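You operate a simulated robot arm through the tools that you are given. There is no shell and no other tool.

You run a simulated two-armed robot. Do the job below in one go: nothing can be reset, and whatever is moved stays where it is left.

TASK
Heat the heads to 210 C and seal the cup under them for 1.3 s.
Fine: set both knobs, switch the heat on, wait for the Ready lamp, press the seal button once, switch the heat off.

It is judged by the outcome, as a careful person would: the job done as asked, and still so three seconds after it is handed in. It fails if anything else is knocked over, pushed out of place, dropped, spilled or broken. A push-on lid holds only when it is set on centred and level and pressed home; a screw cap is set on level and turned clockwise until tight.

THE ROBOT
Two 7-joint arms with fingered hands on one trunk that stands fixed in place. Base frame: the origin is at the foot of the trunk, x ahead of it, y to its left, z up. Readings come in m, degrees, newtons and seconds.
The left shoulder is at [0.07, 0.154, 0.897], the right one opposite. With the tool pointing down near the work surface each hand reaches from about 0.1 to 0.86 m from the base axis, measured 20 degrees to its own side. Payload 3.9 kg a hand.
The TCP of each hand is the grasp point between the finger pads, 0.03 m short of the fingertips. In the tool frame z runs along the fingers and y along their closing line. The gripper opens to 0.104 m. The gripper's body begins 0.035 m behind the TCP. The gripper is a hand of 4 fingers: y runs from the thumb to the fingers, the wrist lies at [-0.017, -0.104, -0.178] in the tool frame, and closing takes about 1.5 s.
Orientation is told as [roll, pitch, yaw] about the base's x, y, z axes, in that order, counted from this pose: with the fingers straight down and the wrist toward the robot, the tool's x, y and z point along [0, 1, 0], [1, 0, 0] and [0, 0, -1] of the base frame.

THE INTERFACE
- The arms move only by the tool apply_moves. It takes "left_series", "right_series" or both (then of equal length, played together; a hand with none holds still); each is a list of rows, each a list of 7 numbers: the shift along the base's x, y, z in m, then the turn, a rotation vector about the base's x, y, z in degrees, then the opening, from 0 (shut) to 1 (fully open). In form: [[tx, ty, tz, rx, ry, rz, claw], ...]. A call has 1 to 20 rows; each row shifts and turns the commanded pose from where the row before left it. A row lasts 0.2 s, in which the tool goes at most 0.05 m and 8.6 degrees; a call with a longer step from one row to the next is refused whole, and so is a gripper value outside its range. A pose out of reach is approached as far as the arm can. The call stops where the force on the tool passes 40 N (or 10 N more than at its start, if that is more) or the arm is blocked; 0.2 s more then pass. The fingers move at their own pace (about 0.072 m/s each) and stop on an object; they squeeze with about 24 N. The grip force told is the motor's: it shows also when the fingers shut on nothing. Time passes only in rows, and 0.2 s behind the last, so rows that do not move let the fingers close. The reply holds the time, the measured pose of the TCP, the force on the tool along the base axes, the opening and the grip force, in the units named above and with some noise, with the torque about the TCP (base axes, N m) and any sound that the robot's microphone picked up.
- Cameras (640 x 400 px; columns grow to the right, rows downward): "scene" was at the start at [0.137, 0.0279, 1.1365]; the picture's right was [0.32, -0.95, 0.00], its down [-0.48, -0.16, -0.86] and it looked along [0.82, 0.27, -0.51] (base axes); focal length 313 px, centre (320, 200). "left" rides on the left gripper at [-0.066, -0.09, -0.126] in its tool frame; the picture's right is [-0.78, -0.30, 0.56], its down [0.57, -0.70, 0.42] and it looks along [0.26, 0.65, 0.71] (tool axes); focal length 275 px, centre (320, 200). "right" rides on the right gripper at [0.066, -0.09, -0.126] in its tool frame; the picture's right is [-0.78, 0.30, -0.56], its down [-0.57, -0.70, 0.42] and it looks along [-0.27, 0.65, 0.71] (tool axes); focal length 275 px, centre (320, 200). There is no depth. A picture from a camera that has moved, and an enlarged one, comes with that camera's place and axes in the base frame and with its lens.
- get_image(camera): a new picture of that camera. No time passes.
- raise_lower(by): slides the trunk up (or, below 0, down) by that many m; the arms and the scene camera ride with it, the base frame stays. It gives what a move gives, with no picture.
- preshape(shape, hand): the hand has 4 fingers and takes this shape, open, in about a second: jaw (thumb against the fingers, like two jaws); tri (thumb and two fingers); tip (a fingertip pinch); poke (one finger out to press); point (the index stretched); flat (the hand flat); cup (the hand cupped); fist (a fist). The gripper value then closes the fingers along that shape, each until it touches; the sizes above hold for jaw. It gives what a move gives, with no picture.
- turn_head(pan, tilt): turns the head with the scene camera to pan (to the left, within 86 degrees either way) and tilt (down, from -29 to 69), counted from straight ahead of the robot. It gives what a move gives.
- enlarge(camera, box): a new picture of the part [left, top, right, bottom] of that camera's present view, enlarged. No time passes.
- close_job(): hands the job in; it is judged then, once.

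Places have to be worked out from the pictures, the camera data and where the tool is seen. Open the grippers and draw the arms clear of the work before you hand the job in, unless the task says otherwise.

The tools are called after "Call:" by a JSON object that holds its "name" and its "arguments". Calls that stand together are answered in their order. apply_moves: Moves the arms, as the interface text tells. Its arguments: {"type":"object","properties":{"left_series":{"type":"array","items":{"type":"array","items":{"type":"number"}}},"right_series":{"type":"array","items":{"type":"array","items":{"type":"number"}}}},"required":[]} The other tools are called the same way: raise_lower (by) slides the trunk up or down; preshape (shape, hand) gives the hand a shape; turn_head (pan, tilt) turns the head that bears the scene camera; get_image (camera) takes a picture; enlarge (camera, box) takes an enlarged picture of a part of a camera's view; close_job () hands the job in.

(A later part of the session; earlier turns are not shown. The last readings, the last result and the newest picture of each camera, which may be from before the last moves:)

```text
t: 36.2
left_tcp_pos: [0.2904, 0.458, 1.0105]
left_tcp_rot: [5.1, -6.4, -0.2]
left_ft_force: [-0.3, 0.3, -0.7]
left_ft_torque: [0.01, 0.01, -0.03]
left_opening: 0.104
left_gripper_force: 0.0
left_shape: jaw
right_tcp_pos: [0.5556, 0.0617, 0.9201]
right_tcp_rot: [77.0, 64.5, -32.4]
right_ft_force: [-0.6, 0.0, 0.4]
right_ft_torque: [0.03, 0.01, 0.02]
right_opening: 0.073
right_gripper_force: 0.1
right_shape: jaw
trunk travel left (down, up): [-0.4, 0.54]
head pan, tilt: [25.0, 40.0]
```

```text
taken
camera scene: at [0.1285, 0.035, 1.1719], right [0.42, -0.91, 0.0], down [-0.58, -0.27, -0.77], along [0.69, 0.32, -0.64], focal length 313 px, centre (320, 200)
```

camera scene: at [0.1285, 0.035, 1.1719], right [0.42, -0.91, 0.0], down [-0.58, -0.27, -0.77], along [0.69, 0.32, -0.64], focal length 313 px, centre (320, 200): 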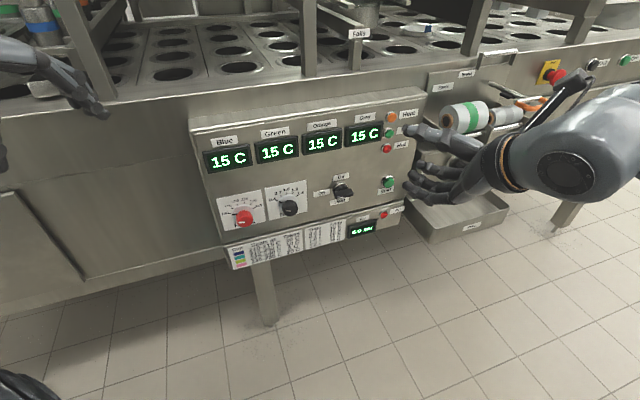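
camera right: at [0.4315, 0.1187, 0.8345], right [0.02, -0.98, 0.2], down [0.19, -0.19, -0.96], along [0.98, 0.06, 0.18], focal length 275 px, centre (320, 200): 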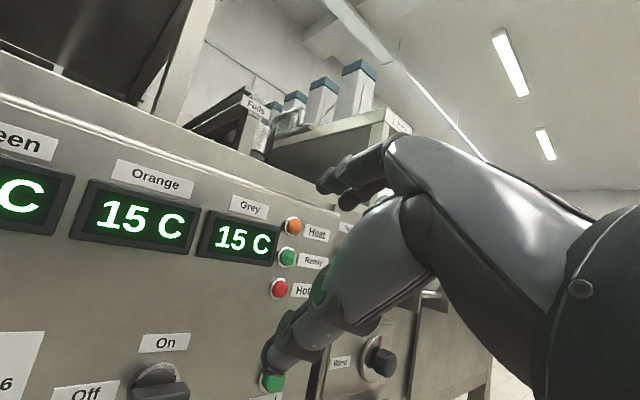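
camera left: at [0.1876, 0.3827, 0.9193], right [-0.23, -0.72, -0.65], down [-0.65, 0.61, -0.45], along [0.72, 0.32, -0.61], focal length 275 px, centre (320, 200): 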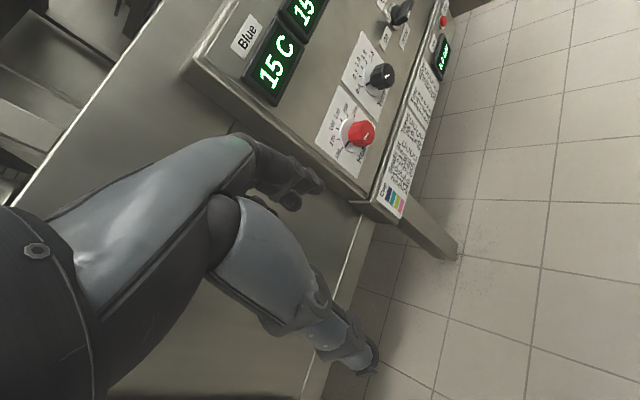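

This branch works well: thumb on top, fingers below. I'll finish the remaining 36° so the fingers point squarely at the panel.

Call:
{"name": "apply_moves", "arguments": {"right_series": [[0, 0, 0, 3.6, 3.6, -5.09, 0.7], [0, 0, 0, 3.6, 3.6, -5.09, 0.7], [0, 0, 0, 3.6, 3.6, -5.09, 0.7], [0, 0, 0, 3.6, 3.6, -5.09, 0.7], [0, 0, 0, 3.6, 3.6, -5.09, 0.7], [0, 0, 0, 0, 0, 0, 0.7]]}}

Call:
{"name": "get_image", "arguments": {"camera": "scene"}}

Call:
{"name": "get_image", "arguments": {"camera": "right"}}

```text
t: 37.6
left_tcp_pos: [0.2918, 0.4583, 1.0109]
left_tcp_rot: [5.2, -6.4, -0.2]
left_ft_force: [-0.1, -0.4, 0.2]
left_ft_torque: [0.01, -0.01, 0.01]
left_opening: 0.1039
left_gripper_force: 0.0
left_shape: jaw
right_tcp_pos: [0.554, 0.0621, 0.9197]
right_tcp_rot: [48.4, 89.7, -86.9]
right_ft_force: [0.2, -0.5, -0.2]
right_ft_torque: [0.0, -0.03, 0.0]
right_opening: 0.0731
right_gripper_force: 0.1
right_shape: jaw
trunk travel left (down, up): [-0.4, 0.54]
head pan, tilt: [25.0, 40.0]
```

```text
taken
camera scene: at [0.1285, 0.0349, 1.1719], right [0.42, -0.91, 0.0], down [-0.58, -0.27, -0.77], along [0.69, 0.32, -0.64], focal length 313 px, centre (320, 200)
```

scene: 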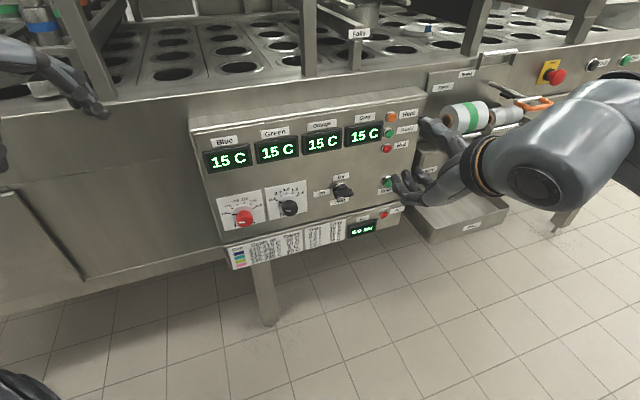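

```text
taken
camera right: at [0.5122, -0.0723, 1.0111], right [-0.94, 0.16, -0.3], down [-0.1, 0.71, 0.7], along [0.32, 0.69, -0.65], focal length 275 px, centre (320, 200)
```

right: 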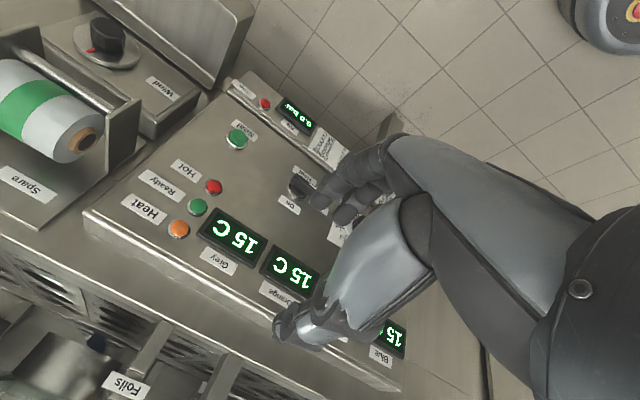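

The tool now points straight into the panel with its y axis down and no strain. I'll move to a standoff in front of the black knob at e=0.191, z=0.676, n=0.56.

Call:
{"name": "apply_moves", "arguments": {"right_series": [[-0.0027, 0.0221, -0.0271, 0, 0, 0, 0.7], [-0.0027, 0.0221, -0.0271, 0, 0, 0, 0.7], [-0.0027, 0.0221, -0.0271, 0, 0, 0, 0.7], [-0.0027, 0.0221, -0.0271, 0, 0, 0, 0.7], [-0.0027, 0.0221, -0.0271, 0, 0, 0, 0.7], [-0.0027, 0.0221, -0.0271, 0, 0, 0, 0.7], [-0.0027, 0.0221, -0.0271, 0, 0, 0, 0.7], [-0.0027, 0.0221, -0.0271, 0, 0, 0, 0.7], [-0.0027, 0.0221, -0.0271, 0, 0, 0, 0.7], [0, 0, 0, 0, 0, 0, 0.7]]}}

Call:
{"name": "get_image", "arguments": {"camera": "scene"}}

Call:
{"name": "get_image", "arguments": {"camera": "right"}}

```text
t: 39.8
left_tcp_pos: [0.291, 0.4601, 1.0114]
left_tcp_rot: [5.1, -6.3, -0.1]
left_ft_force: [0.4, 1.0, 0.4]
left_ft_torque: [-0.03, -0.02, 0.03]
left_opening: 0.1038
left_gripper_force: 0.1
left_shape: jaw
right_tcp_pos: [0.5324, 0.2606, 0.6769]
right_tcp_rot: [54.7, 89.7, -80.5]
right_ft_force: [0.5, -0.9, -0.1]
right_ft_torque: [0.02, 0.02, -0.01]
right_opening: 0.0729
right_gripper_force: 0.1
right_shape: jaw
trunk travel left (down, up): [-0.4, 0.54]
head pan, tilt: [25.0, 40.0]
```

```text
taken
camera scene: at [0.1285, 0.0346, 1.1719], right [0.42, -0.91, 0.0], down [-0.58, -0.27, -0.77], along [0.69, 0.32, -0.64], focal length 313 px, centre (320, 200)
```

scene: 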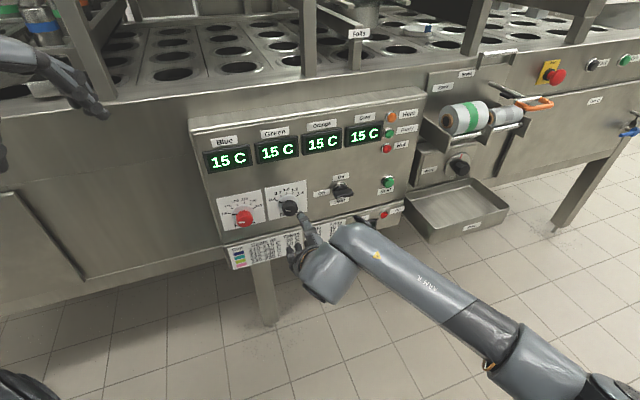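

```text
taken
camera right: at [0.4896, 0.126, 0.7673], right [-0.94, 0.15, -0.3], down [-0.1, 0.71, 0.7], along [0.32, 0.69, -0.65], focal length 275 px, centre (320, 200)
```

right: 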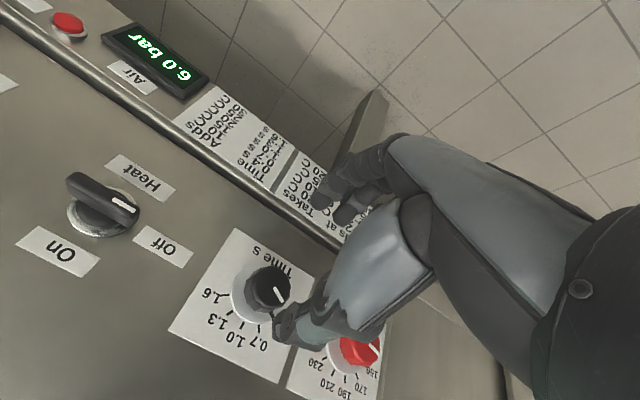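

Tracking is exact here. I'll zoom in with the wrist camera to check how the black knob lines up with the tool axis, and zoom in from the head too.

Call:
{"name": "enlarge", "arguments": {"camera": "right", "box": [160, 215, 400, 365]}}

Call:
{"name": "enlarge", "arguments": {"camera": "scene", "box": [210, 175, 370, 275]}}

```text
2.67 times, centred on (280, 290) of right
camera zoom: at [0.4896, 0.126, 0.7673], right [-0.94, 0.15, -0.3], down [-0.1, 0.71, 0.7], along [0.32, 0.69, -0.65], focal length 734 px, centre (427, -40)
```

zoom: 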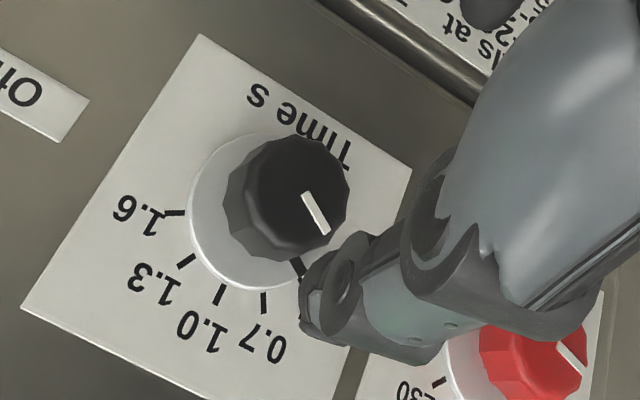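

```text
4.00 times, centred on (290, 225) of scene
camera zoom: at [0.1285, 0.0346, 1.1719], right [0.42, -0.91, 0.0], down [-0.58, -0.27, -0.77], along [0.69, 0.32, -0.64], focal length 1252 px, centre (440, 100)
```

zoom: 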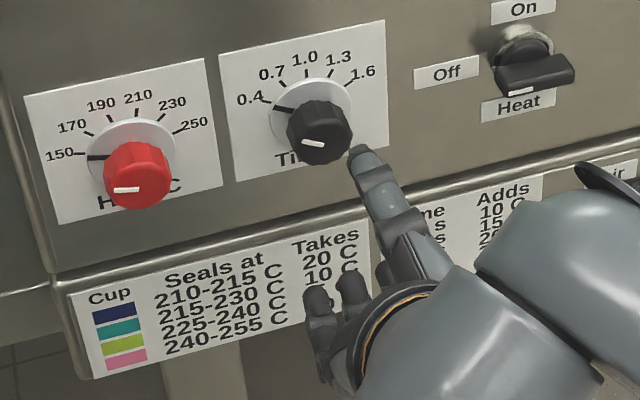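

Both cameras agree with the reported tool position. I put the black knob at about e≈0.187, z≈0.684, with its front at n≈0.65. A three-point grip suits a round knob, so I'll preshape "tri" here at the standoff and look.

Call:
{"name": "preshape", "arguments": {"shape": "tri", "hand": "right"}}

Call:
{"name": "get_image", "arguments": {"camera": "right"}}

Call:
{"name": "enlarge", "arguments": {"camera": "scene", "box": [210, 175, 370, 275]}}

```text
t: 40.7
left_tcp_pos: [0.2898, 0.4587, 1.0107]
left_tcp_rot: [5.2, -6.5, -0.1]
left_ft_force: [0.5, -0.1, 0.0]
left_ft_torque: [0.0, -0.03, -0.01]
left_opening: 0.1038
left_gripper_force: 0.0
left_shape: jaw
right_tcp_pos: [0.5331, 0.2596, 0.6758]
right_tcp_rot: [55.9, 89.7, -79.3]
right_ft_force: [1.4, 0.8, 0.1]
right_ft_torque: [-0.02, -0.01, 0.01]
right_opening: 0.1038
right_gripper_force: 0.0
right_shape: tri
trunk travel left (down, up): [-0.4, 0.54]
head pan, tilt: [25.0, 40.0]
```

```text
taken
camera right: at [0.4897, 0.1261, 0.7676], right [-0.94, 0.15, -0.3], down [-0.1, 0.71, 0.7], along [0.32, 0.69, -0.65], focal length 275 px, centre (320, 200)
```

right: 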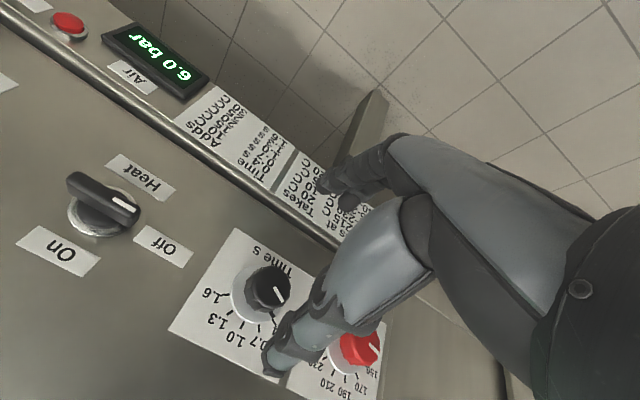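

```text
4.00 times, centred on (290, 225) of scene
camera zoom: at [0.1285, 0.0351, 1.1719], right [0.42, -0.91, 0.0], down [-0.58, -0.27, -0.77], along [0.69, 0.32, -0.64], focal length 1252 px, centre (440, 100)
```

zoom: 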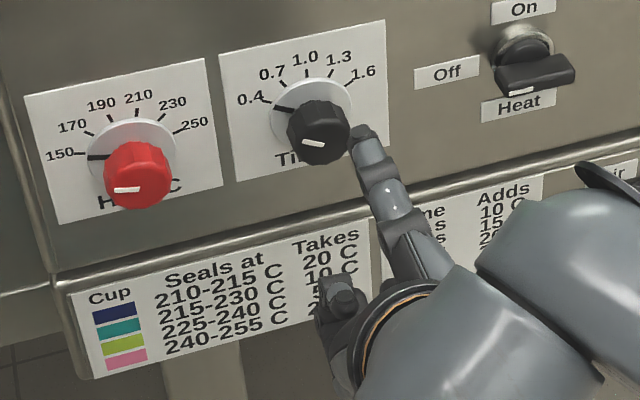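

The tick circles put the panel face at n≈0.686 and the knob front at ≈0.655. The black knob axis is e≈0.188, z≈0.679. Before gripping I'll rehearse the 90° clockwise turn in free space, with the fingers partly closed, to check that the arm can make it.

Call:
{"name": "apply_moves", "arguments": {"right_series": [[0, 0, 0, 5.8, 5.8, 0, 0.65], [0, 0, 0, 5.8, 5.8, 0, 0.65], [0, 0, 0, 5.8, 5.8, 0, 0.65], [0, 0, 0, 5.8, 5.8, 0, 0.65], [0, 0, 0, 5.8, 5.8, 0, 0.65], [0, 0, 0, 5.8, 5.8, 0, 0.65], [0, 0, 0, 5.8, 5.8, 0, 0.65], [0, 0, 0, 5.8, 5.8, 0, 0.65], [0, 0, 0, 5.8, 5.8, 0, 0.65], [0, 0, 0, 5.8, 5.8, 0, 0.65], [0, 0, 0, 5.64, 5.64, 0, 0.65], [0, 0, 0, 0, 0, 0, 0.65]]}}

Call:
{"name": "get_image", "arguments": {"camera": "scene"}}

Call:
{"name": "get_image", "arguments": {"camera": "right"}}

```text
t: 43.3
left_tcp_pos: [0.2916, 0.4594, 1.0093]
left_tcp_rot: [5.1, -6.4, -0.1]
left_ft_force: [-0.9, 0.6, -0.2]
left_ft_torque: [0.0, -0.02, 0.04]
left_opening: 0.1039
left_gripper_force: 0.0
left_shape: jaw
right_tcp_pos: [0.5318, 0.2596, 0.6754]
right_tcp_rot: [-89.9, 0.2, 135.2]
right_ft_force: [-0.3, -1.0, 0.2]
right_ft_torque: [0.04, 0.01, 0.02]
right_opening: 0.0678
right_gripper_force: 0.1
right_shape: tri
trunk travel left (down, up): [-0.4, 0.54]
head pan, tilt: [25.0, 40.0]
```

```text
taken
camera scene: at [0.1285, 0.0351, 1.1719], right [0.42, -0.91, 0.0], down [-0.58, -0.27, -0.77], along [0.69, 0.32, -0.64], focal length 313 px, centre (320, 200)
```

scene: 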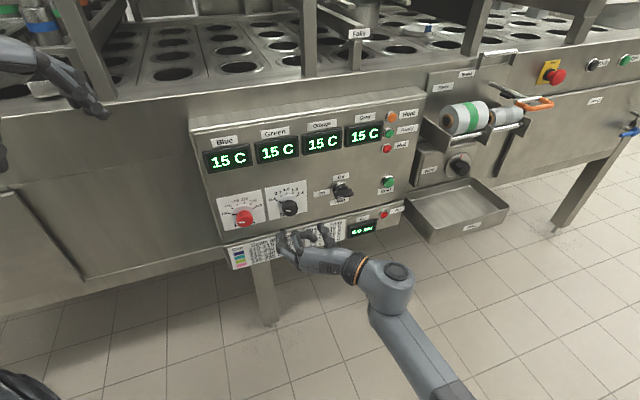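

```text
taken
camera right: at [0.5066, 0.1075, 0.6114], right [-0.6, -0.18, 0.78], down [0.8, -0.19, 0.57], along [0.04, 0.96, 0.26], focal length 275 px, centre (320, 200)
```

right: 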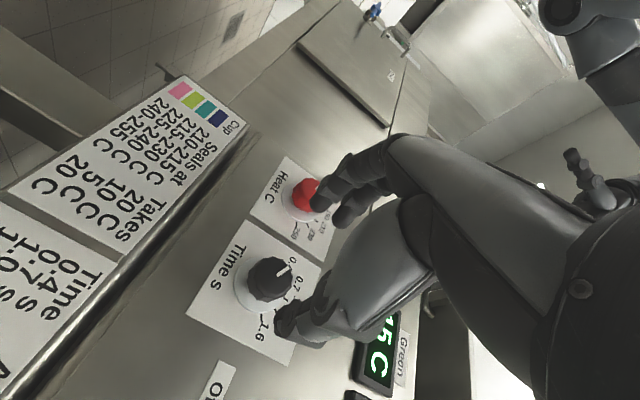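

The full 90° turn tracks exactly, ending with y=left. This is also a second viewpoint, so I'll zoom in on the black knob to refine its place.

Call:
{"name": "enlarge", "arguments": {"camera": "right", "box": [180, 220, 340, 320]}}

```text
4.00 times, centred on (260, 270) of right
camera zoom: at [0.5066, 0.1075, 0.6114], right [-0.6, -0.18, 0.78], down [0.8, -0.19, 0.57], along [0.04, 0.96, 0.26], focal length 1101 px, centre (560, -80)
```

zoom: 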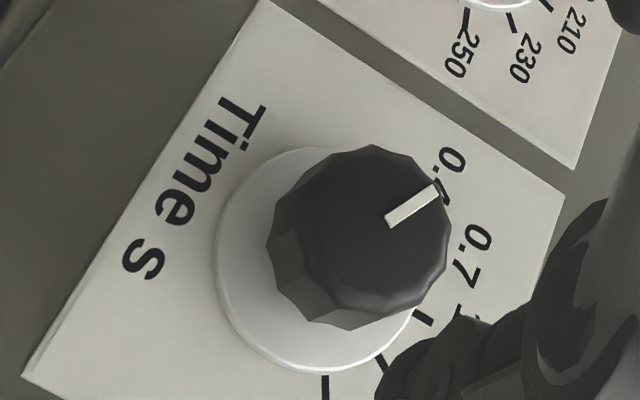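

Both wrist views agree: the knob axis is at e≈0.186, z≈0.681, with its front at n≈0.653. I'll rotate back to y=down, centre on that axis and advance to n≈0.60, just short of the knob.

Call:
{"name": "apply_moves", "arguments": {"right_series": [[-0.0004, 0.0004, 0.0004, -5.8, -5.8, 0, 0.65], [-0.0004, 0.0004, 0.0004, -5.8, -5.8, 0, 0.65], [-0.0004, 0.0004, 0.0004, -5.8, -5.8, 0, 0.65], [-0.0004, 0.0004, 0.0004, -5.8, -5.8, 0, 0.65], [-0.0004, 0.0004, 0.0004, -5.8, -5.8, 0, 0.65], [-0.0004, 0.0004, 0.0004, -5.8, -5.8, 0, 0.65], [-0.0004, 0.0004, 0.0004, -5.8, -5.8, 0, 0.65], [-0.0004, 0.0004, 0.0004, -5.8, -5.8, 0, 0.65], [-0.0004, 0.0004, 0.0004, -5.8, -5.8, 0, 0.65], [-0.0004, 0.0004, 0.0004, -5.8, -5.8, 0, 0.65], [-0.0006, 0.0006, 0.0005, -5.64, -5.64, 0, 0.65], [0.0071, 0.0071, 0, 0, 0, 0, 0.65], [0.0071, 0.0071, 0, 0, 0, 0, 0.65], [0.0071, 0.0071, 0, 0, 0, 0, 0.65], [0.0071, 0.0071, 0, 0, 0, 0, 0.65], [0, 0, 0, 0, 0, 0, 0.65]]}}

Call:
{"name": "get_image", "arguments": {"camera": "right"}}

Call:
{"name": "enlarge", "arguments": {"camera": "scene", "box": [230, 180, 350, 255]}}

```text
t: 46.7
left_tcp_pos: [0.292, 0.4611, 1.0115]
left_tcp_rot: [5.1, -6.4, -0.2]
left_ft_force: [0.3, 0.2, 0.4]
left_ft_torque: [0.02, 0.01, -0.02]
left_opening: 0.1039
left_gripper_force: 0.0
left_shape: jaw
right_tcp_pos: [0.5556, 0.2928, 0.6813]
right_tcp_rot: [53.4, 89.7, -81.6]
right_ft_force: [-0.2, -0.2, -0.1]
right_ft_torque: [0.01, 0.02, 0.03]
right_opening: 0.0677
right_gripper_force: 0.1
right_shape: tri
trunk travel left (down, up): [-0.4, 0.54]
head pan, tilt: [25.0, 40.0]
```

```text
taken
camera right: at [0.5129, 0.1584, 0.7726], right [-0.94, 0.15, -0.3], down [-0.1, 0.71, 0.7], along [0.32, 0.69, -0.65], focal length 275 px, centre (320, 200)
```

right: 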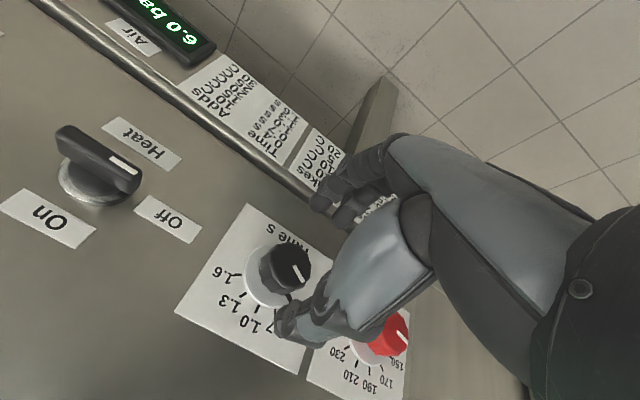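

```text
5.33 times, centred on (290, 218) of scene
camera zoom: at [0.1285, 0.035, 1.1719], right [0.42, -0.91, 0.0], down [-0.58, -0.27, -0.77], along [0.69, 0.32, -0.64], focal length 1670 px, centre (480, 107)
```

zoom: 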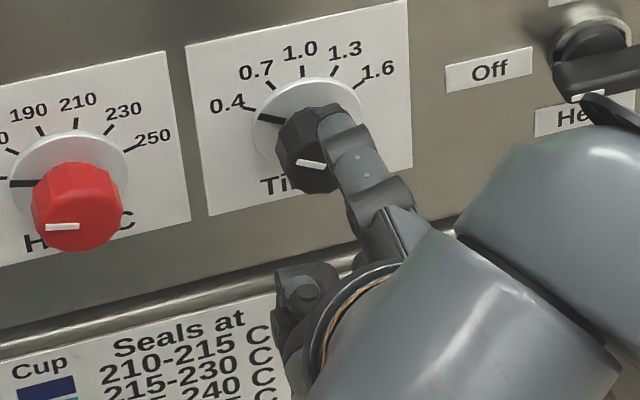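

I'm centred at n=0.600. I'll check the alignment once more with a wrist-camera zoom before sliding the fingers over the knob.

Call:
{"name": "enlarge", "arguments": {"camera": "right", "box": [200, 205, 360, 305]}}

```text
4.00 times, centred on (280, 255) of right
camera zoom: at [0.5129, 0.1584, 0.7726], right [-0.94, 0.15, -0.3], down [-0.1, 0.71, 0.7], along [0.32, 0.69, -0.65], focal length 1101 px, centre (480, -20)
```

zoom: 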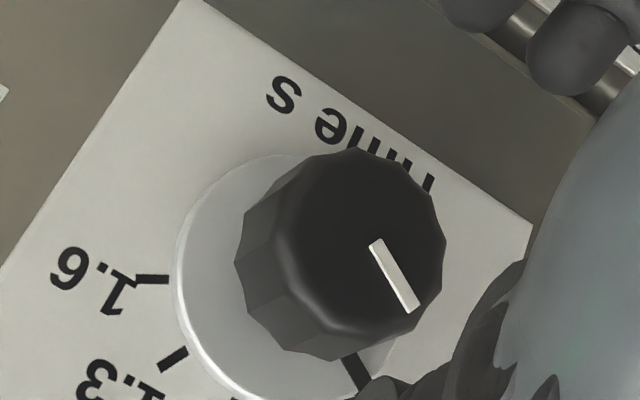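

Alignment is within about 1–2 mm. I'll slide in to n≈0.643 so the fingers straddle the knob, watching the force.

Call:
{"name": "apply_moves", "arguments": {"right_series": [[0.0051, 0.0051, -0.0003, 0, 0, 0, 0.65], [0.0051, 0.0051, -0.0003, 0, 0, 0, 0.65], [0.0051, 0.0051, -0.0003, 0, 0, 0, 0.65], [0.0051, 0.0051, -0.0003, 0, 0, 0, 0.65], [0.0051, 0.0051, -0.0003, 0, 0, 0, 0.65], [0.0051, 0.0051, 0, 0, 0, 0, 0.65], [0, 0, 0, 0, 0, 0, 0.65]]}}

Call:
{"name": "get_image", "arguments": {"camera": "right"}}

Call:
{"name": "enlarge", "arguments": {"camera": "scene", "box": [230, 180, 350, 255]}}

```text
t: 48.3
left_tcp_pos: [0.2914, 0.4599, 1.0106]
left_tcp_rot: [5.2, -6.3, -0.3]
left_ft_force: [-0.5, 0.2, -0.6]
left_ft_torque: [0.01, 0.0, -0.01]
left_opening: 0.1043
left_gripper_force: 0.0
left_shape: jaw
right_tcp_pos: [0.585, 0.3239, 0.6792]
right_tcp_rot: [56.6, 89.7, -78.4]
right_ft_force: [-0.2, 0.3, 0.2]
right_ft_torque: [-0.03, -0.01, 0.01]
right_opening: 0.0679
right_gripper_force: 0.0
right_shape: tri
trunk travel left (down, up): [-0.4, 0.54]
head pan, tilt: [25.0, 40.0]
```

```text
taken
camera right: at [0.5428, 0.1896, 0.7708], right [-0.94, 0.15, -0.3], down [-0.1, 0.71, 0.7], along [0.32, 0.69, -0.65], focal length 275 px, centre (320, 200)
```

right: 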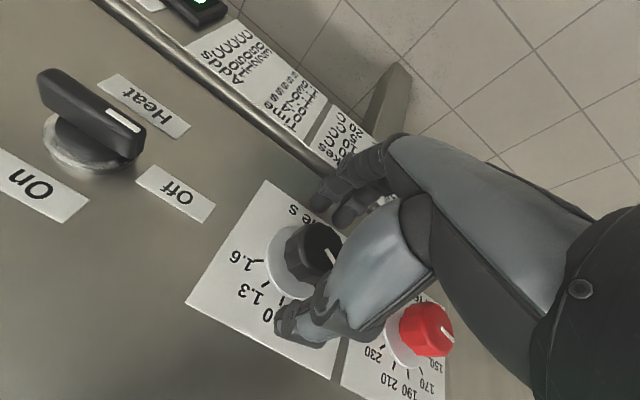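

```text
5.33 times, centred on (290, 218) of scene
camera zoom: at [0.1285, 0.035, 1.1719], right [0.42, -0.91, 0.0], down [-0.58, -0.27, -0.77], along [0.69, 0.32, -0.64], focal length 1670 px, centre (480, 107)
```

zoom: 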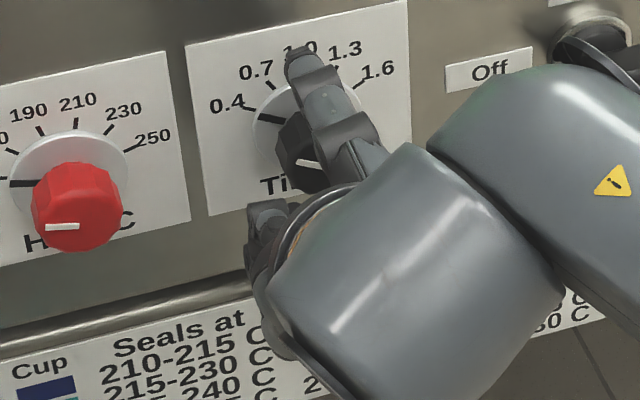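

There's no contact and the fingers straddle the knob. I'll close the grip.

Call:
{"name": "apply_moves", "arguments": {"right_series": [[0, 0, 0, 0, 0, 0, 0.3], [0, 0, 0, 0, 0, 0, 0.1], [0, 0, 0, 0, 0, 0, 0], [0, 0, 0, 0, 0, 0, 0], [0, 0, 0, 0, 0, 0, 0], [0, 0, 0, 0, 0, 0, 0]]}}

Call:
{"name": "get_image", "arguments": {"camera": "right"}}

Call:
{"name": "enlarge", "arguments": {"camera": "scene", "box": [230, 180, 350, 255]}}

```text
t: 49.7
left_tcp_pos: [0.2913, 0.4608, 1.0104]
left_tcp_rot: [4.9, -6.4, -0.2]
left_ft_force: [-0.4, -0.4, -0.2]
left_ft_torque: [0.02, -0.01, 0.04]
left_opening: 0.1038
left_gripper_force: 0.1
left_shape: jaw
right_tcp_pos: [0.5858, 0.3243, 0.6797]
right_tcp_rot: [59.6, 89.8, -75.4]
right_ft_force: [1.3, 1.8, 1.4]
right_ft_torque: [0.03, -0.05, -0.03]
right_opening: 0.027
right_gripper_force: 23.9
right_shape: tri
trunk travel left (down, up): [-0.4, 0.54]
head pan, tilt: [25.0, 40.0]
```

```text
taken
camera right: at [0.5428, 0.1896, 0.7708], right [-0.94, 0.15, -0.3], down [-0.11, 0.71, 0.7], along [0.32, 0.69, -0.65], focal length 275 px, centre (320, 200)
```

right: 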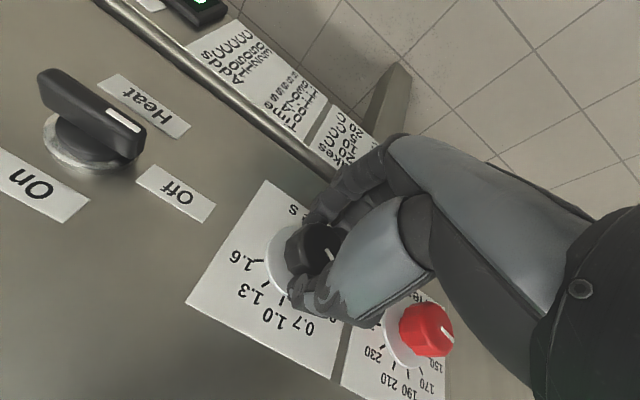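

```text
5.33 times, centred on (290, 218) of scene
camera zoom: at [0.1284, 0.0352, 1.1719], right [0.42, -0.91, 0.0], down [-0.58, -0.27, -0.77], along [0.69, 0.32, -0.64], focal length 1670 px, centre (480, 107)
```

zoom: 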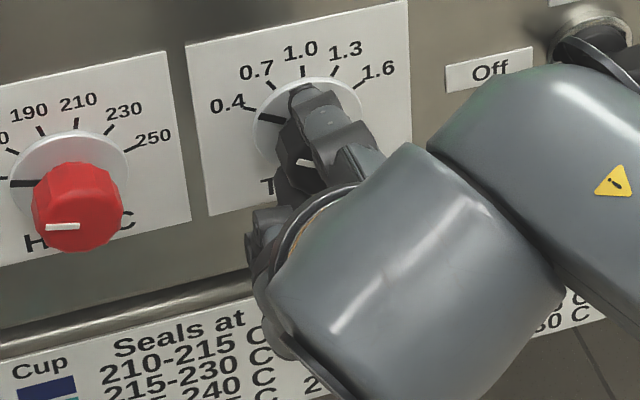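

The grip is firm at 24 N with almost no side force. I'll turn clockwise about the panel normal by 24° first and check that the knob follows.

Call:
{"name": "apply_moves", "arguments": {"right_series": [[0, 0, 0, 4.243, 4.243, 0, 0], [0, 0, 0, 4.243, 4.243, 0, 0], [0, 0, 0, 4.243, 4.243, 0, 0], [0, 0, 0, 4.243, 4.243, 0, 0], [0, 0, 0, 0, 0, 0, 0]]}}

Call:
{"name": "get_image", "arguments": {"camera": "right"}}

Call:
{"name": "enlarge", "arguments": {"camera": "scene", "box": [230, 180, 350, 255]}}

```text
t: 50.9
left_tcp_pos: [0.2908, 0.4596, 1.0106]
left_tcp_rot: [5.1, -6.5, -0.2]
left_ft_force: [-0.8, -0.1, 0.6]
left_ft_torque: [0.01, 0.0, 0.01]
left_opening: 0.1037
left_gripper_force: 0.0
left_shape: jaw
right_tcp_pos: [0.5855, 0.3238, 0.6803]
right_tcp_rot: [-89.6, 66.2, 135.2]
right_ft_force: [5.3, 3.4, 6.0]
right_ft_torque: [0.07, -0.11, -0.07]
right_opening: 0.0266
right_gripper_force: 23.7
right_shape: tri
trunk travel left (down, up): [-0.4, 0.54]
head pan, tilt: [25.0, 40.0]
```

```text
taken
camera right: at [0.5647, 0.1671, 0.7365], right [-0.98, 0.19, 0.04], down [0.13, 0.47, 0.87], along [0.15, 0.86, -0.49], focal length 275 px, centre (320, 200)
```

right: 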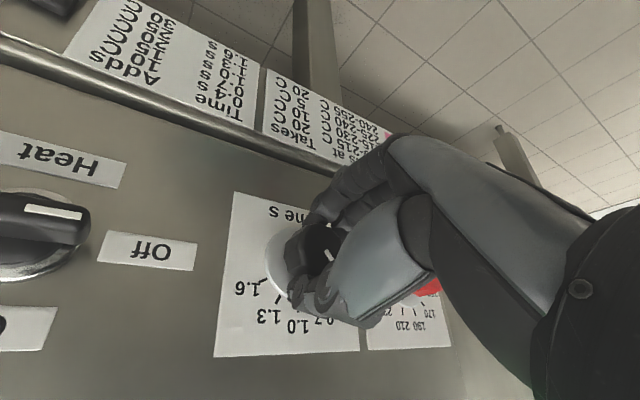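

```text
5.33 times, centred on (290, 218) of scene
camera zoom: at [0.1284, 0.0351, 1.172], right [0.42, -0.91, 0.0], down [-0.58, -0.27, -0.77], along [0.69, 0.32, -0.64], focal length 1670 px, centre (480, 107)
```

zoom: 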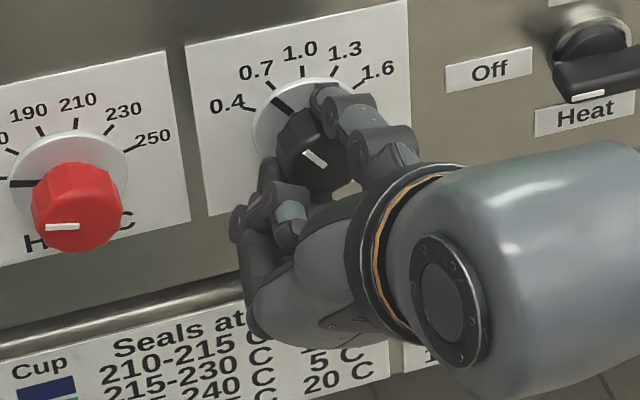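

The knob follows: its skirt mark has moved to near 0.7 with low forces. I'll continue another 60°.

Call:
{"name": "apply_moves", "arguments": {"right_series": [[0, 0, 0, 4.714, 4.714, 0, 0], [0, 0, 0, 4.714, 4.714, 0, 0], [0, 0, 0, 4.714, 4.714, 0, 0], [0, 0, 0, 4.714, 4.714, 0, 0], [0, 0, 0, 4.714, 4.714, 0, 0], [0, 0, 0, 4.714, 4.714, 0, 0], [0, 0, 0, 4.714, 4.714, 0, 0], [0, 0, 0, 4.714, 4.714, 0, 0], [0, 0, 0, 4.714, 4.714, 0, 0], [0, 0, 0, 0, 0, 0, 0]]}}

Call:
{"name": "get_image", "arguments": {"camera": "right"}}

Call:
{"name": "enlarge", "arguments": {"camera": "scene", "box": [250, 180, 330, 230]}}

```text
t: 53.1
left_tcp_pos: [0.2907, 0.4593, 1.0105]
left_tcp_rot: [5.1, -6.4, -0.3]
left_ft_force: [0.1, -0.2, 0.6]
left_ft_torque: [-0.03, -0.03, -0.01]
left_opening: 0.1044
left_gripper_force: 0.0
left_shape: jaw
right_tcp_pos: [0.5879, 0.3192, 0.6799]
right_tcp_rot: [-89.9, 6.8, 135.1]
right_ft_force: [-1.6, 16.0, 11.1]
right_ft_torque: [0.14, -0.17, 0.45]
right_opening: 0.0259
right_gripper_force: 24.5
right_shape: tri
trunk travel left (down, up): [-0.4, 0.54]
head pan, tilt: [25.0, 40.0]
```

```text
taken
camera right: at [0.5676, 0.1632, 0.6254], right [-0.67, -0.12, 0.74], down [0.75, -0.14, 0.65], along [0.03, 0.98, 0.19], focal length 275 px, centre (320, 200)
```

right: 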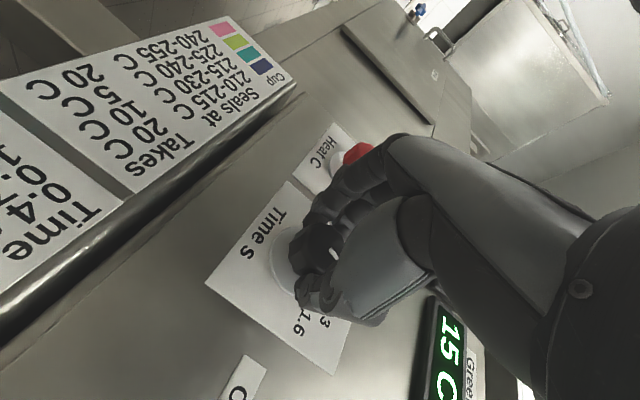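

```text
8.00 times, centred on (290, 205) of scene
camera zoom: at [0.1268, 0.0365, 1.172], right [0.43, -0.91, 0.0], down [-0.58, -0.27, -0.77], along [0.69, 0.33, -0.64], focal length 2504 px, centre (560, 160)
```

zoom: 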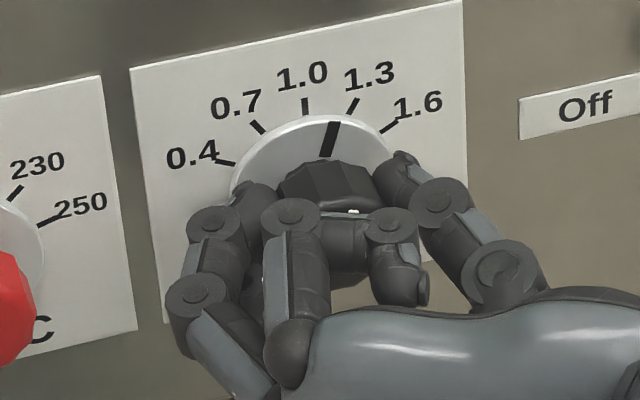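

The knob has followed to about 21° on the dial, and 1.3 is at 30°. Side force is building and the head camera shifted slightly, as if the arm were touching the head. I'll look at the whole view first.

Call:
{"name": "get_image", "arguments": {"camera": "scene"}}

Call:
{"name": "get_image", "arguments": {"camera": "left"}}

```text
taken
camera scene: at [0.1268, 0.0365, 1.172], right [0.43, -0.91, 0.0], down [-0.58, -0.27, -0.77], along [0.69, 0.33, -0.64], focal length 313 px, centre (320, 200)
```

scene: 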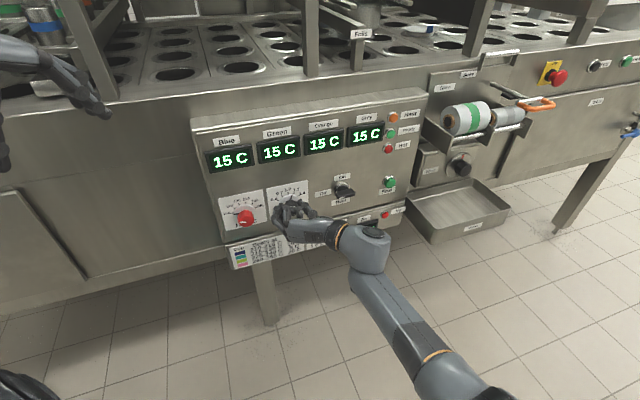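

```text
taken
camera left: at [0.1865, 0.3835, 1.1192], right [-0.23, -0.72, -0.65], down [-0.65, 0.61, -0.45], along [0.72, 0.32, -0.61], focal length 275 px, centre (320, 200)
```

left: 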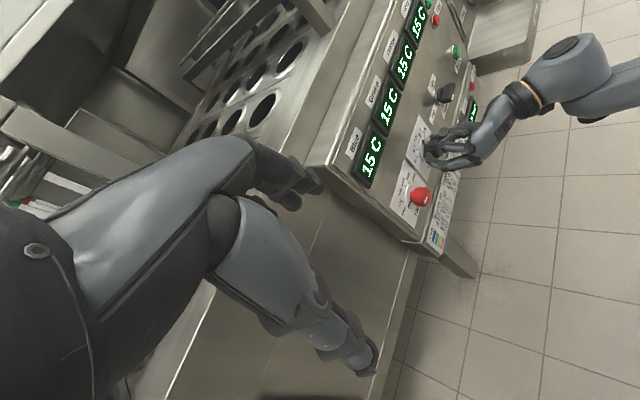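

Nothing obvious is touching, but I don't want strain on the knob. I'll open the fingers and see whether the hand settles back to its commanded place.

Call:
{"name": "apply_moves", "arguments": {"right_series": [[0, 0, 0, 0, 0, 0, 0.3], [0, 0, 0, 0, 0, 0, 0.6], [0, 0, 0, 0, 0, 0, 0.65], [0, 0, 0, 0, 0, 0, 0.65], [0, 0, 0, 0, 0, 0, 0.65]]}}

Call:
{"name": "enlarge", "arguments": {"camera": "scene", "box": [250, 180, 330, 230]}}

```text
t: 54.3
left_tcp_pos: [0.2907, 0.4593, 1.0112]
left_tcp_rot: [5.1, -6.4, -0.2]
left_ft_force: [-0.5, 0.1, 0.2]
left_ft_torque: [0.01, 0.0, -0.02]
left_opening: 0.1038
left_gripper_force: 0.2
left_shape: jaw
right_tcp_pos: [0.5908, 0.3172, 0.6794]
right_tcp_rot: [-89.9, 6.7, 134.6]
right_ft_force: [-0.4, 0.0, 0.1]
right_ft_torque: [0.01, 0.04, 0.04]
right_opening: 0.0671
right_gripper_force: 0.0
right_shape: tri
trunk travel left (down, up): [-0.4, 0.54]
head pan, tilt: [25.0, 40.0]
```

```text
8.00 times, centred on (290, 205) of scene
camera zoom: at [0.1284, 0.0353, 1.1719], right [0.42, -0.91, 0.0], down [-0.58, -0.27, -0.77], along [0.69, 0.32, -0.64], focal length 2504 px, centre (560, 160)
```

zoom: 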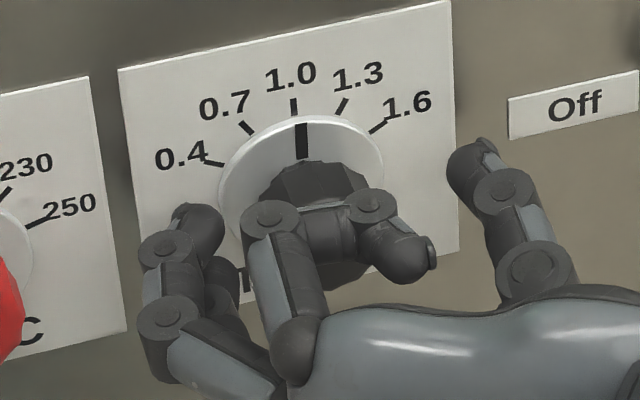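

Once released, the knob slipped back to about 1.0, and the hand stands about 8 mm right of where I aimed. I'll back straight out, see where the arm really sits, and read the dial.

Call:
{"name": "apply_moves", "arguments": {"right_series": [[-0.0071, -0.0071, 0, 0, 0, 0, 0.65], [-0.0071, -0.0071, 0, 0, 0, 0, 0.65], [-0.0071, -0.0071, 0, 0, 0, 0, 0.65], [-0.0071, -0.0071, 0, 0, 0, 0, 0.65], [-0.0071, -0.0071, 0, 0, 0, 0, 0.65], [-0.0071, -0.0071, 0, 0, 0, 0, 0.65], [-0.0071, -0.0071, 0, 0, 0, 0, 0.65], [0, 0, 0, 0, 0, 0, 0.65]]}}

Call:
{"name": "enlarge", "arguments": {"camera": "scene", "box": [210, 175, 330, 250]}}

Call:
{"name": "get_image", "arguments": {"camera": "right"}}

```text
t: 56.1
left_tcp_pos: [0.2909, 0.4594, 1.0103]
left_tcp_rot: [4.9, -6.3, -0.1]
left_ft_force: [0.1, 0.2, -0.6]
left_ft_torque: [-0.02, 0.01, -0.02]
left_opening: 0.1036
left_gripper_force: 0.0
left_shape: jaw
right_tcp_pos: [0.5352, 0.2734, 0.679]
right_tcp_rot: [-90.0, 6.4, 135.3]
right_ft_force: [0.2, -0.3, 0.1]
right_ft_torque: [0.02, -0.02, 0.02]
right_opening: 0.0673
right_gripper_force: 0.1
right_shape: tri
trunk travel left (down, up): [-0.4, 0.54]
head pan, tilt: [25.0, 40.0]
```

```text
5.33 times, centred on (270, 212) of scene
camera zoom: at [0.1285, 0.0354, 1.1719], right [0.42, -0.91, 0.0], down [-0.58, -0.27, -0.77], along [0.69, 0.32, -0.64], focal length 1670 px, centre (587, 133)
```

zoom: 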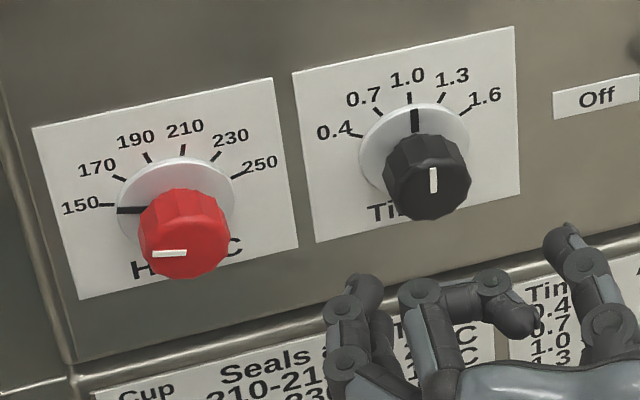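

```text
taken
camera right: at [0.5157, 0.1166, 0.624], right [-0.66, -0.13, 0.74], down [0.75, -0.14, 0.65], along [0.03, 0.98, 0.19], focal length 275 px, centre (320, 200)
```

right: 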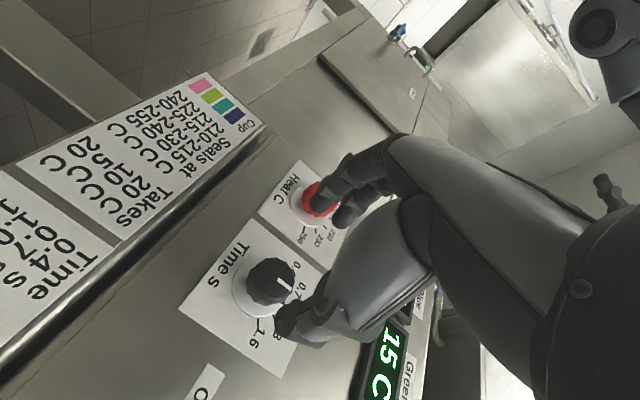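

Away from the knob the arm is back on its commanded line, so the deviation came from near full stretch at the end of the turn. The dial now reads 1.0, about 0°. I'll go back to y=down, where the arm is relaxed, and do the last 30° from there.

Call:
{"name": "apply_moves", "arguments": {"right_series": [[0, 0, 0, -5.4, -5.4, 0, 0.65], [0, 0, 0, -5.4, -5.4, 0, 0.65], [0, 0, 0, -5.4, -5.4, 0, 0.65], [0, 0, 0, -5.4, -5.4, 0, 0.65], [0, 0, 0, -5.4, -5.4, 0, 0.65], [0, 0, 0, -5.4, -5.4, 0, 0.65], [0, 0, 0, -5.4, -5.4, 0, 0.65], [0, 0, 0, -5.4, -5.4, 0, 0.65], [0, 0, 0, -5.4, -5.4, 0, 0.65], [0, 0, 0, -5.4, -5.4, 0, 0.65], [0.0009, -0.0009, 0, -5.4, -5.4, 0, 0.65], [0, 0, 0, 0, 0, 0, 0.65]]}}

Call:
{"name": "get_image", "arguments": {"camera": "right"}}

Call:
{"name": "enlarge", "arguments": {"camera": "right", "box": [200, 205, 360, 305]}}

```text
t: 58.7
left_tcp_pos: [0.2915, 0.458, 1.0111]
left_tcp_rot: [5.0, -6.4, -0.2]
left_ft_force: [-0.6, -0.2, 0.0]
left_ft_torque: [0.0, -0.04, 0.04]
left_opening: 0.1039
left_gripper_force: 0.0
left_shape: jaw
right_tcp_pos: [0.536, 0.2734, 0.6802]
right_tcp_rot: [66.0, 89.5, -69.0]
right_ft_force: [-0.5, -0.1, -1.0]
right_ft_torque: [0.04, -0.01, 0.0]
right_opening: 0.0671
right_gripper_force: 0.0
right_shape: tri
trunk travel left (down, up): [-0.4, 0.54]
head pan, tilt: [25.0, 40.0]
```

```text
taken
camera right: at [0.4941, 0.1398, 0.7711], right [-0.94, 0.15, -0.3], down [-0.11, 0.71, 0.7], along [0.32, 0.69, -0.65], focal length 275 px, centre (320, 200)
```

right: 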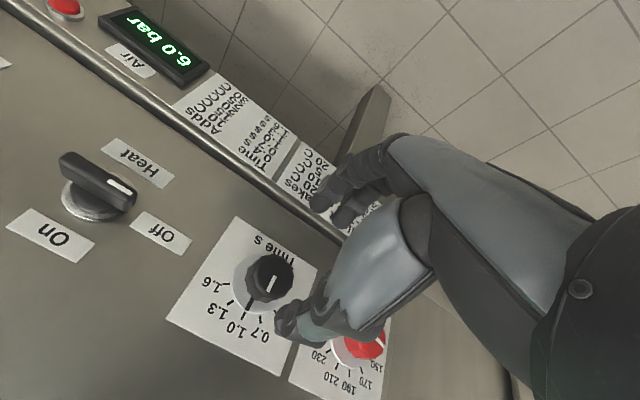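

```text
4.00 times, centred on (280, 255) of right
camera zoom: at [0.4941, 0.1398, 0.7711], right [-0.94, 0.15, -0.3], down [-0.11, 0.71, 0.7], along [0.32, 0.69, -0.65], focal length 1101 px, centre (480, -20)
```

zoom: 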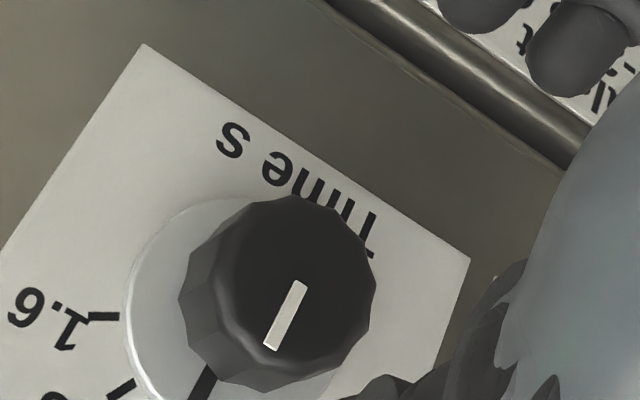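

Centred again within a millimetre or so. I'll slide in and close the grip on the knob.

Call:
{"name": "apply_moves", "arguments": {"right_series": [[0.00623, 0.00623, 0, 0, 0, 0, 0.65], [0.00623, 0.00623, 0, 0, 0, 0, 0.65], [0.00623, 0.00623, 0, 0, 0, 0, 0.65], [0.00623, 0.00623, 0, 0, 0, 0, 0.65], [0.00623, 0.00623, 0, 0, 0, 0, 0.65], [0.00623, 0.00623, 0, 0, 0, 0, 0.65], [0.00623, 0.00623, 0, 0, 0, 0, 0.65], [0.00623, 0.00623, 0, 0, 0, 0, 0.65], [0, 0, 0, 0, 0, 0, 0.65], [0, 0, 0, 0, 0, 0, 0.3], [0, 0, 0, 0, 0, 0, 0.1], [0, 0, 0, 0, 0, 0, 0], [0, 0, 0, 0, 0, 0, 0], [0, 0, 0, 0, 0, 0, 0]]}}

Call:
{"name": "enlarge", "arguments": {"camera": "right", "box": [200, 180, 360, 280]}}

```text
t: 61.7
left_tcp_pos: [0.2911, 0.4601, 1.0121]
left_tcp_rot: [5.1, -6.4, -0.1]
left_ft_force: [-0.8, -0.1, 1.0]
left_ft_torque: [0.06, 0.0, 0.0]
left_opening: 0.1039
left_gripper_force: 0.0
left_shape: jaw
right_tcp_pos: [0.5852, 0.3226, 0.6789]
right_tcp_rot: [67.8, 89.7, -67.2]
right_ft_force: [2.4, 2.3, 3.4]
right_ft_torque: [0.05, -0.06, 0.01]
right_opening: 0.0272
right_gripper_force: 23.4
right_shape: tri
trunk travel left (down, up): [-0.4, 0.54]
head pan, tilt: [25.0, 40.0]
```

```text
4.00 times, centred on (280, 230) of right
camera zoom: at [0.5435, 0.1883, 0.7704], right [-0.94, 0.15, -0.3], down [-0.11, 0.71, 0.7], along [0.32, 0.69, -0.65], focal length 1101 px, centre (480, 80)
```

zoom: 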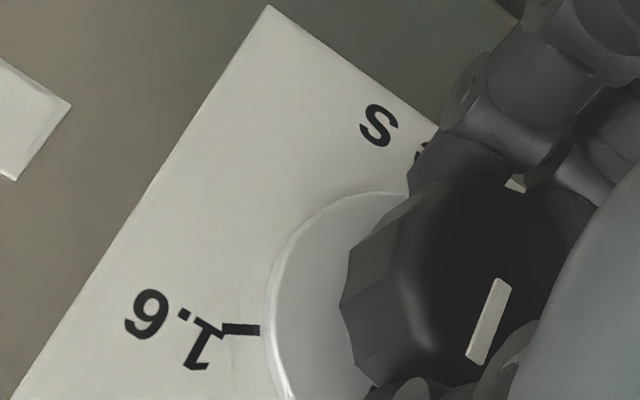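

Good grip with the pointer still at 1.0. Now I'll turn 30° clockwise and read the dial while holding.

Call:
{"name": "apply_moves", "arguments": {"right_series": [[0, 0, 0, 4.243, 4.243, 0, 0], [0, 0, 0, 4.243, 4.243, 0, 0], [0, 0, 0, 4.243, 4.243, 0, 0], [0, 0, 0, 4.243, 4.243, 0, 0], [0, 0, 0, 4.243, 4.243, 0, 0], [0, 0, 0, 0, 0, 0, 0], [0, 0, 0, 0, 0, 0, 0]]}}

Call:
{"name": "enlarge", "arguments": {"camera": "scene", "box": [250, 180, 330, 230]}}

Call:
{"name": "enlarge", "arguments": {"camera": "right", "box": [200, 200, 360, 300]}}

```text
t: 63.3
left_tcp_pos: [0.2904, 0.4578, 1.0113]
left_tcp_rot: [5.2, -6.3, -0.3]
left_ft_force: [0.7, -0.2, -0.5]
left_ft_torque: [-0.03, 0.03, 0.04]
left_opening: 0.1041
left_gripper_force: 0.0
left_shape: jaw
right_tcp_pos: [0.5866, 0.3225, 0.6796]
right_tcp_rot: [-89.6, 60.3, 135.3]
right_ft_force: [-3.7, -4.8, 1.6]
right_ft_torque: [0.0, -0.06, -0.02]
right_opening: 0.0271
right_gripper_force: 23.9
right_shape: tri
trunk travel left (down, up): [-0.4, 0.54]
head pan, tilt: [25.0, 40.0]
```

```text
8.00 times, centred on (290, 205) of scene
camera zoom: at [0.1277, 0.0344, 1.172], right [0.42, -0.91, 0.0], down [-0.58, -0.27, -0.77], along [0.69, 0.32, -0.64], focal length 2504 px, centre (560, 160)
```

zoom: 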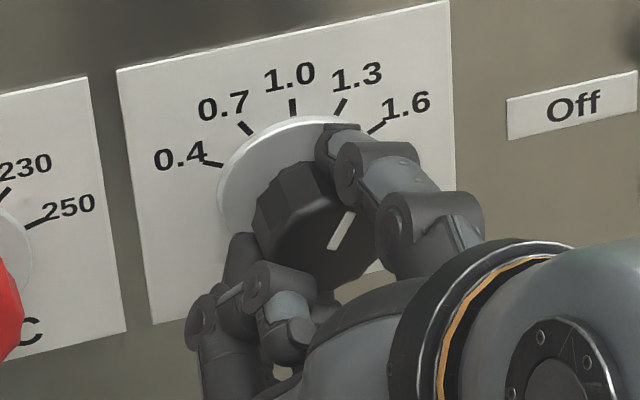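

```text
4.00 times, centred on (280, 250) of right
camera zoom: at [0.5698, 0.1628, 0.726], right [-0.97, 0.19, 0.13], down [0.2, 0.41, 0.89], along [0.11, 0.89, -0.43], focal length 1101 px, centre (480, 0)
```

zoom: 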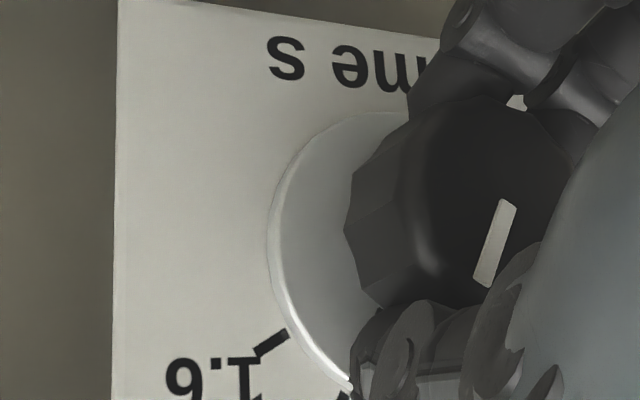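

The pointer now reads about 31°, which is 1.3, with low forces. I'll release gently and look.

Call:
{"name": "apply_moves", "arguments": {"right_series": [[0, 0, 0, 0, 0, 0, 0.27], [0, 0, 0, 0, 0, 0, 0.32], [0, 0, 0, 0, 0, 0, 0.4], [0, 0, 0, 0, 0, 0, 0.5], [0, 0, 0, 0, 0, 0, 0.65], [0, 0, 0, 0, 0, 0, 0.65]]}}

Call:
{"name": "enlarge", "arguments": {"camera": "scene", "box": [250, 180, 330, 230]}}

```text
t: 64.7
left_tcp_pos: [0.2914, 0.4577, 1.0106]
left_tcp_rot: [5.1, -6.4, -0.2]
left_ft_force: [0.7, -0.1, -0.6]
left_ft_torque: [-0.01, -0.01, -0.04]
left_opening: 0.1039
left_gripper_force: 0.0
left_shape: jaw
right_tcp_pos: [0.5862, 0.3218, 0.6797]
right_tcp_rot: [-89.6, 60.4, 135.4]
right_ft_force: [0.3, 0.2, 0.3]
right_ft_torque: [-0.01, 0.02, -0.03]
right_opening: 0.0674
right_gripper_force: 0.0
right_shape: tri
trunk travel left (down, up): [-0.4, 0.54]
head pan, tilt: [25.0, 40.0]
```

```text
8.00 times, centred on (290, 205) of scene
camera zoom: at [0.1285, 0.0353, 1.1719], right [0.42, -0.91, 0.0], down [-0.58, -0.27, -0.77], along [0.69, 0.32, -0.64], focal length 2504 px, centre (560, 160)
```

zoom: 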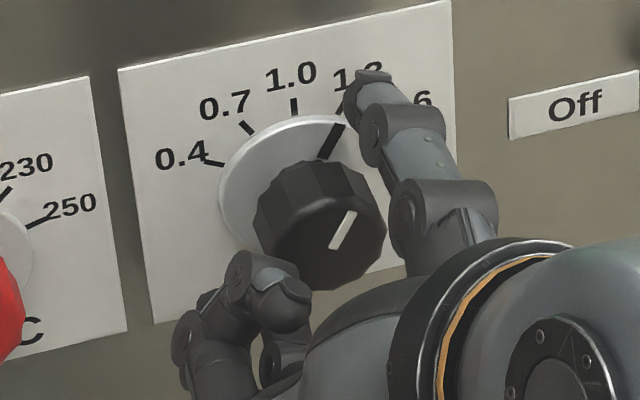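

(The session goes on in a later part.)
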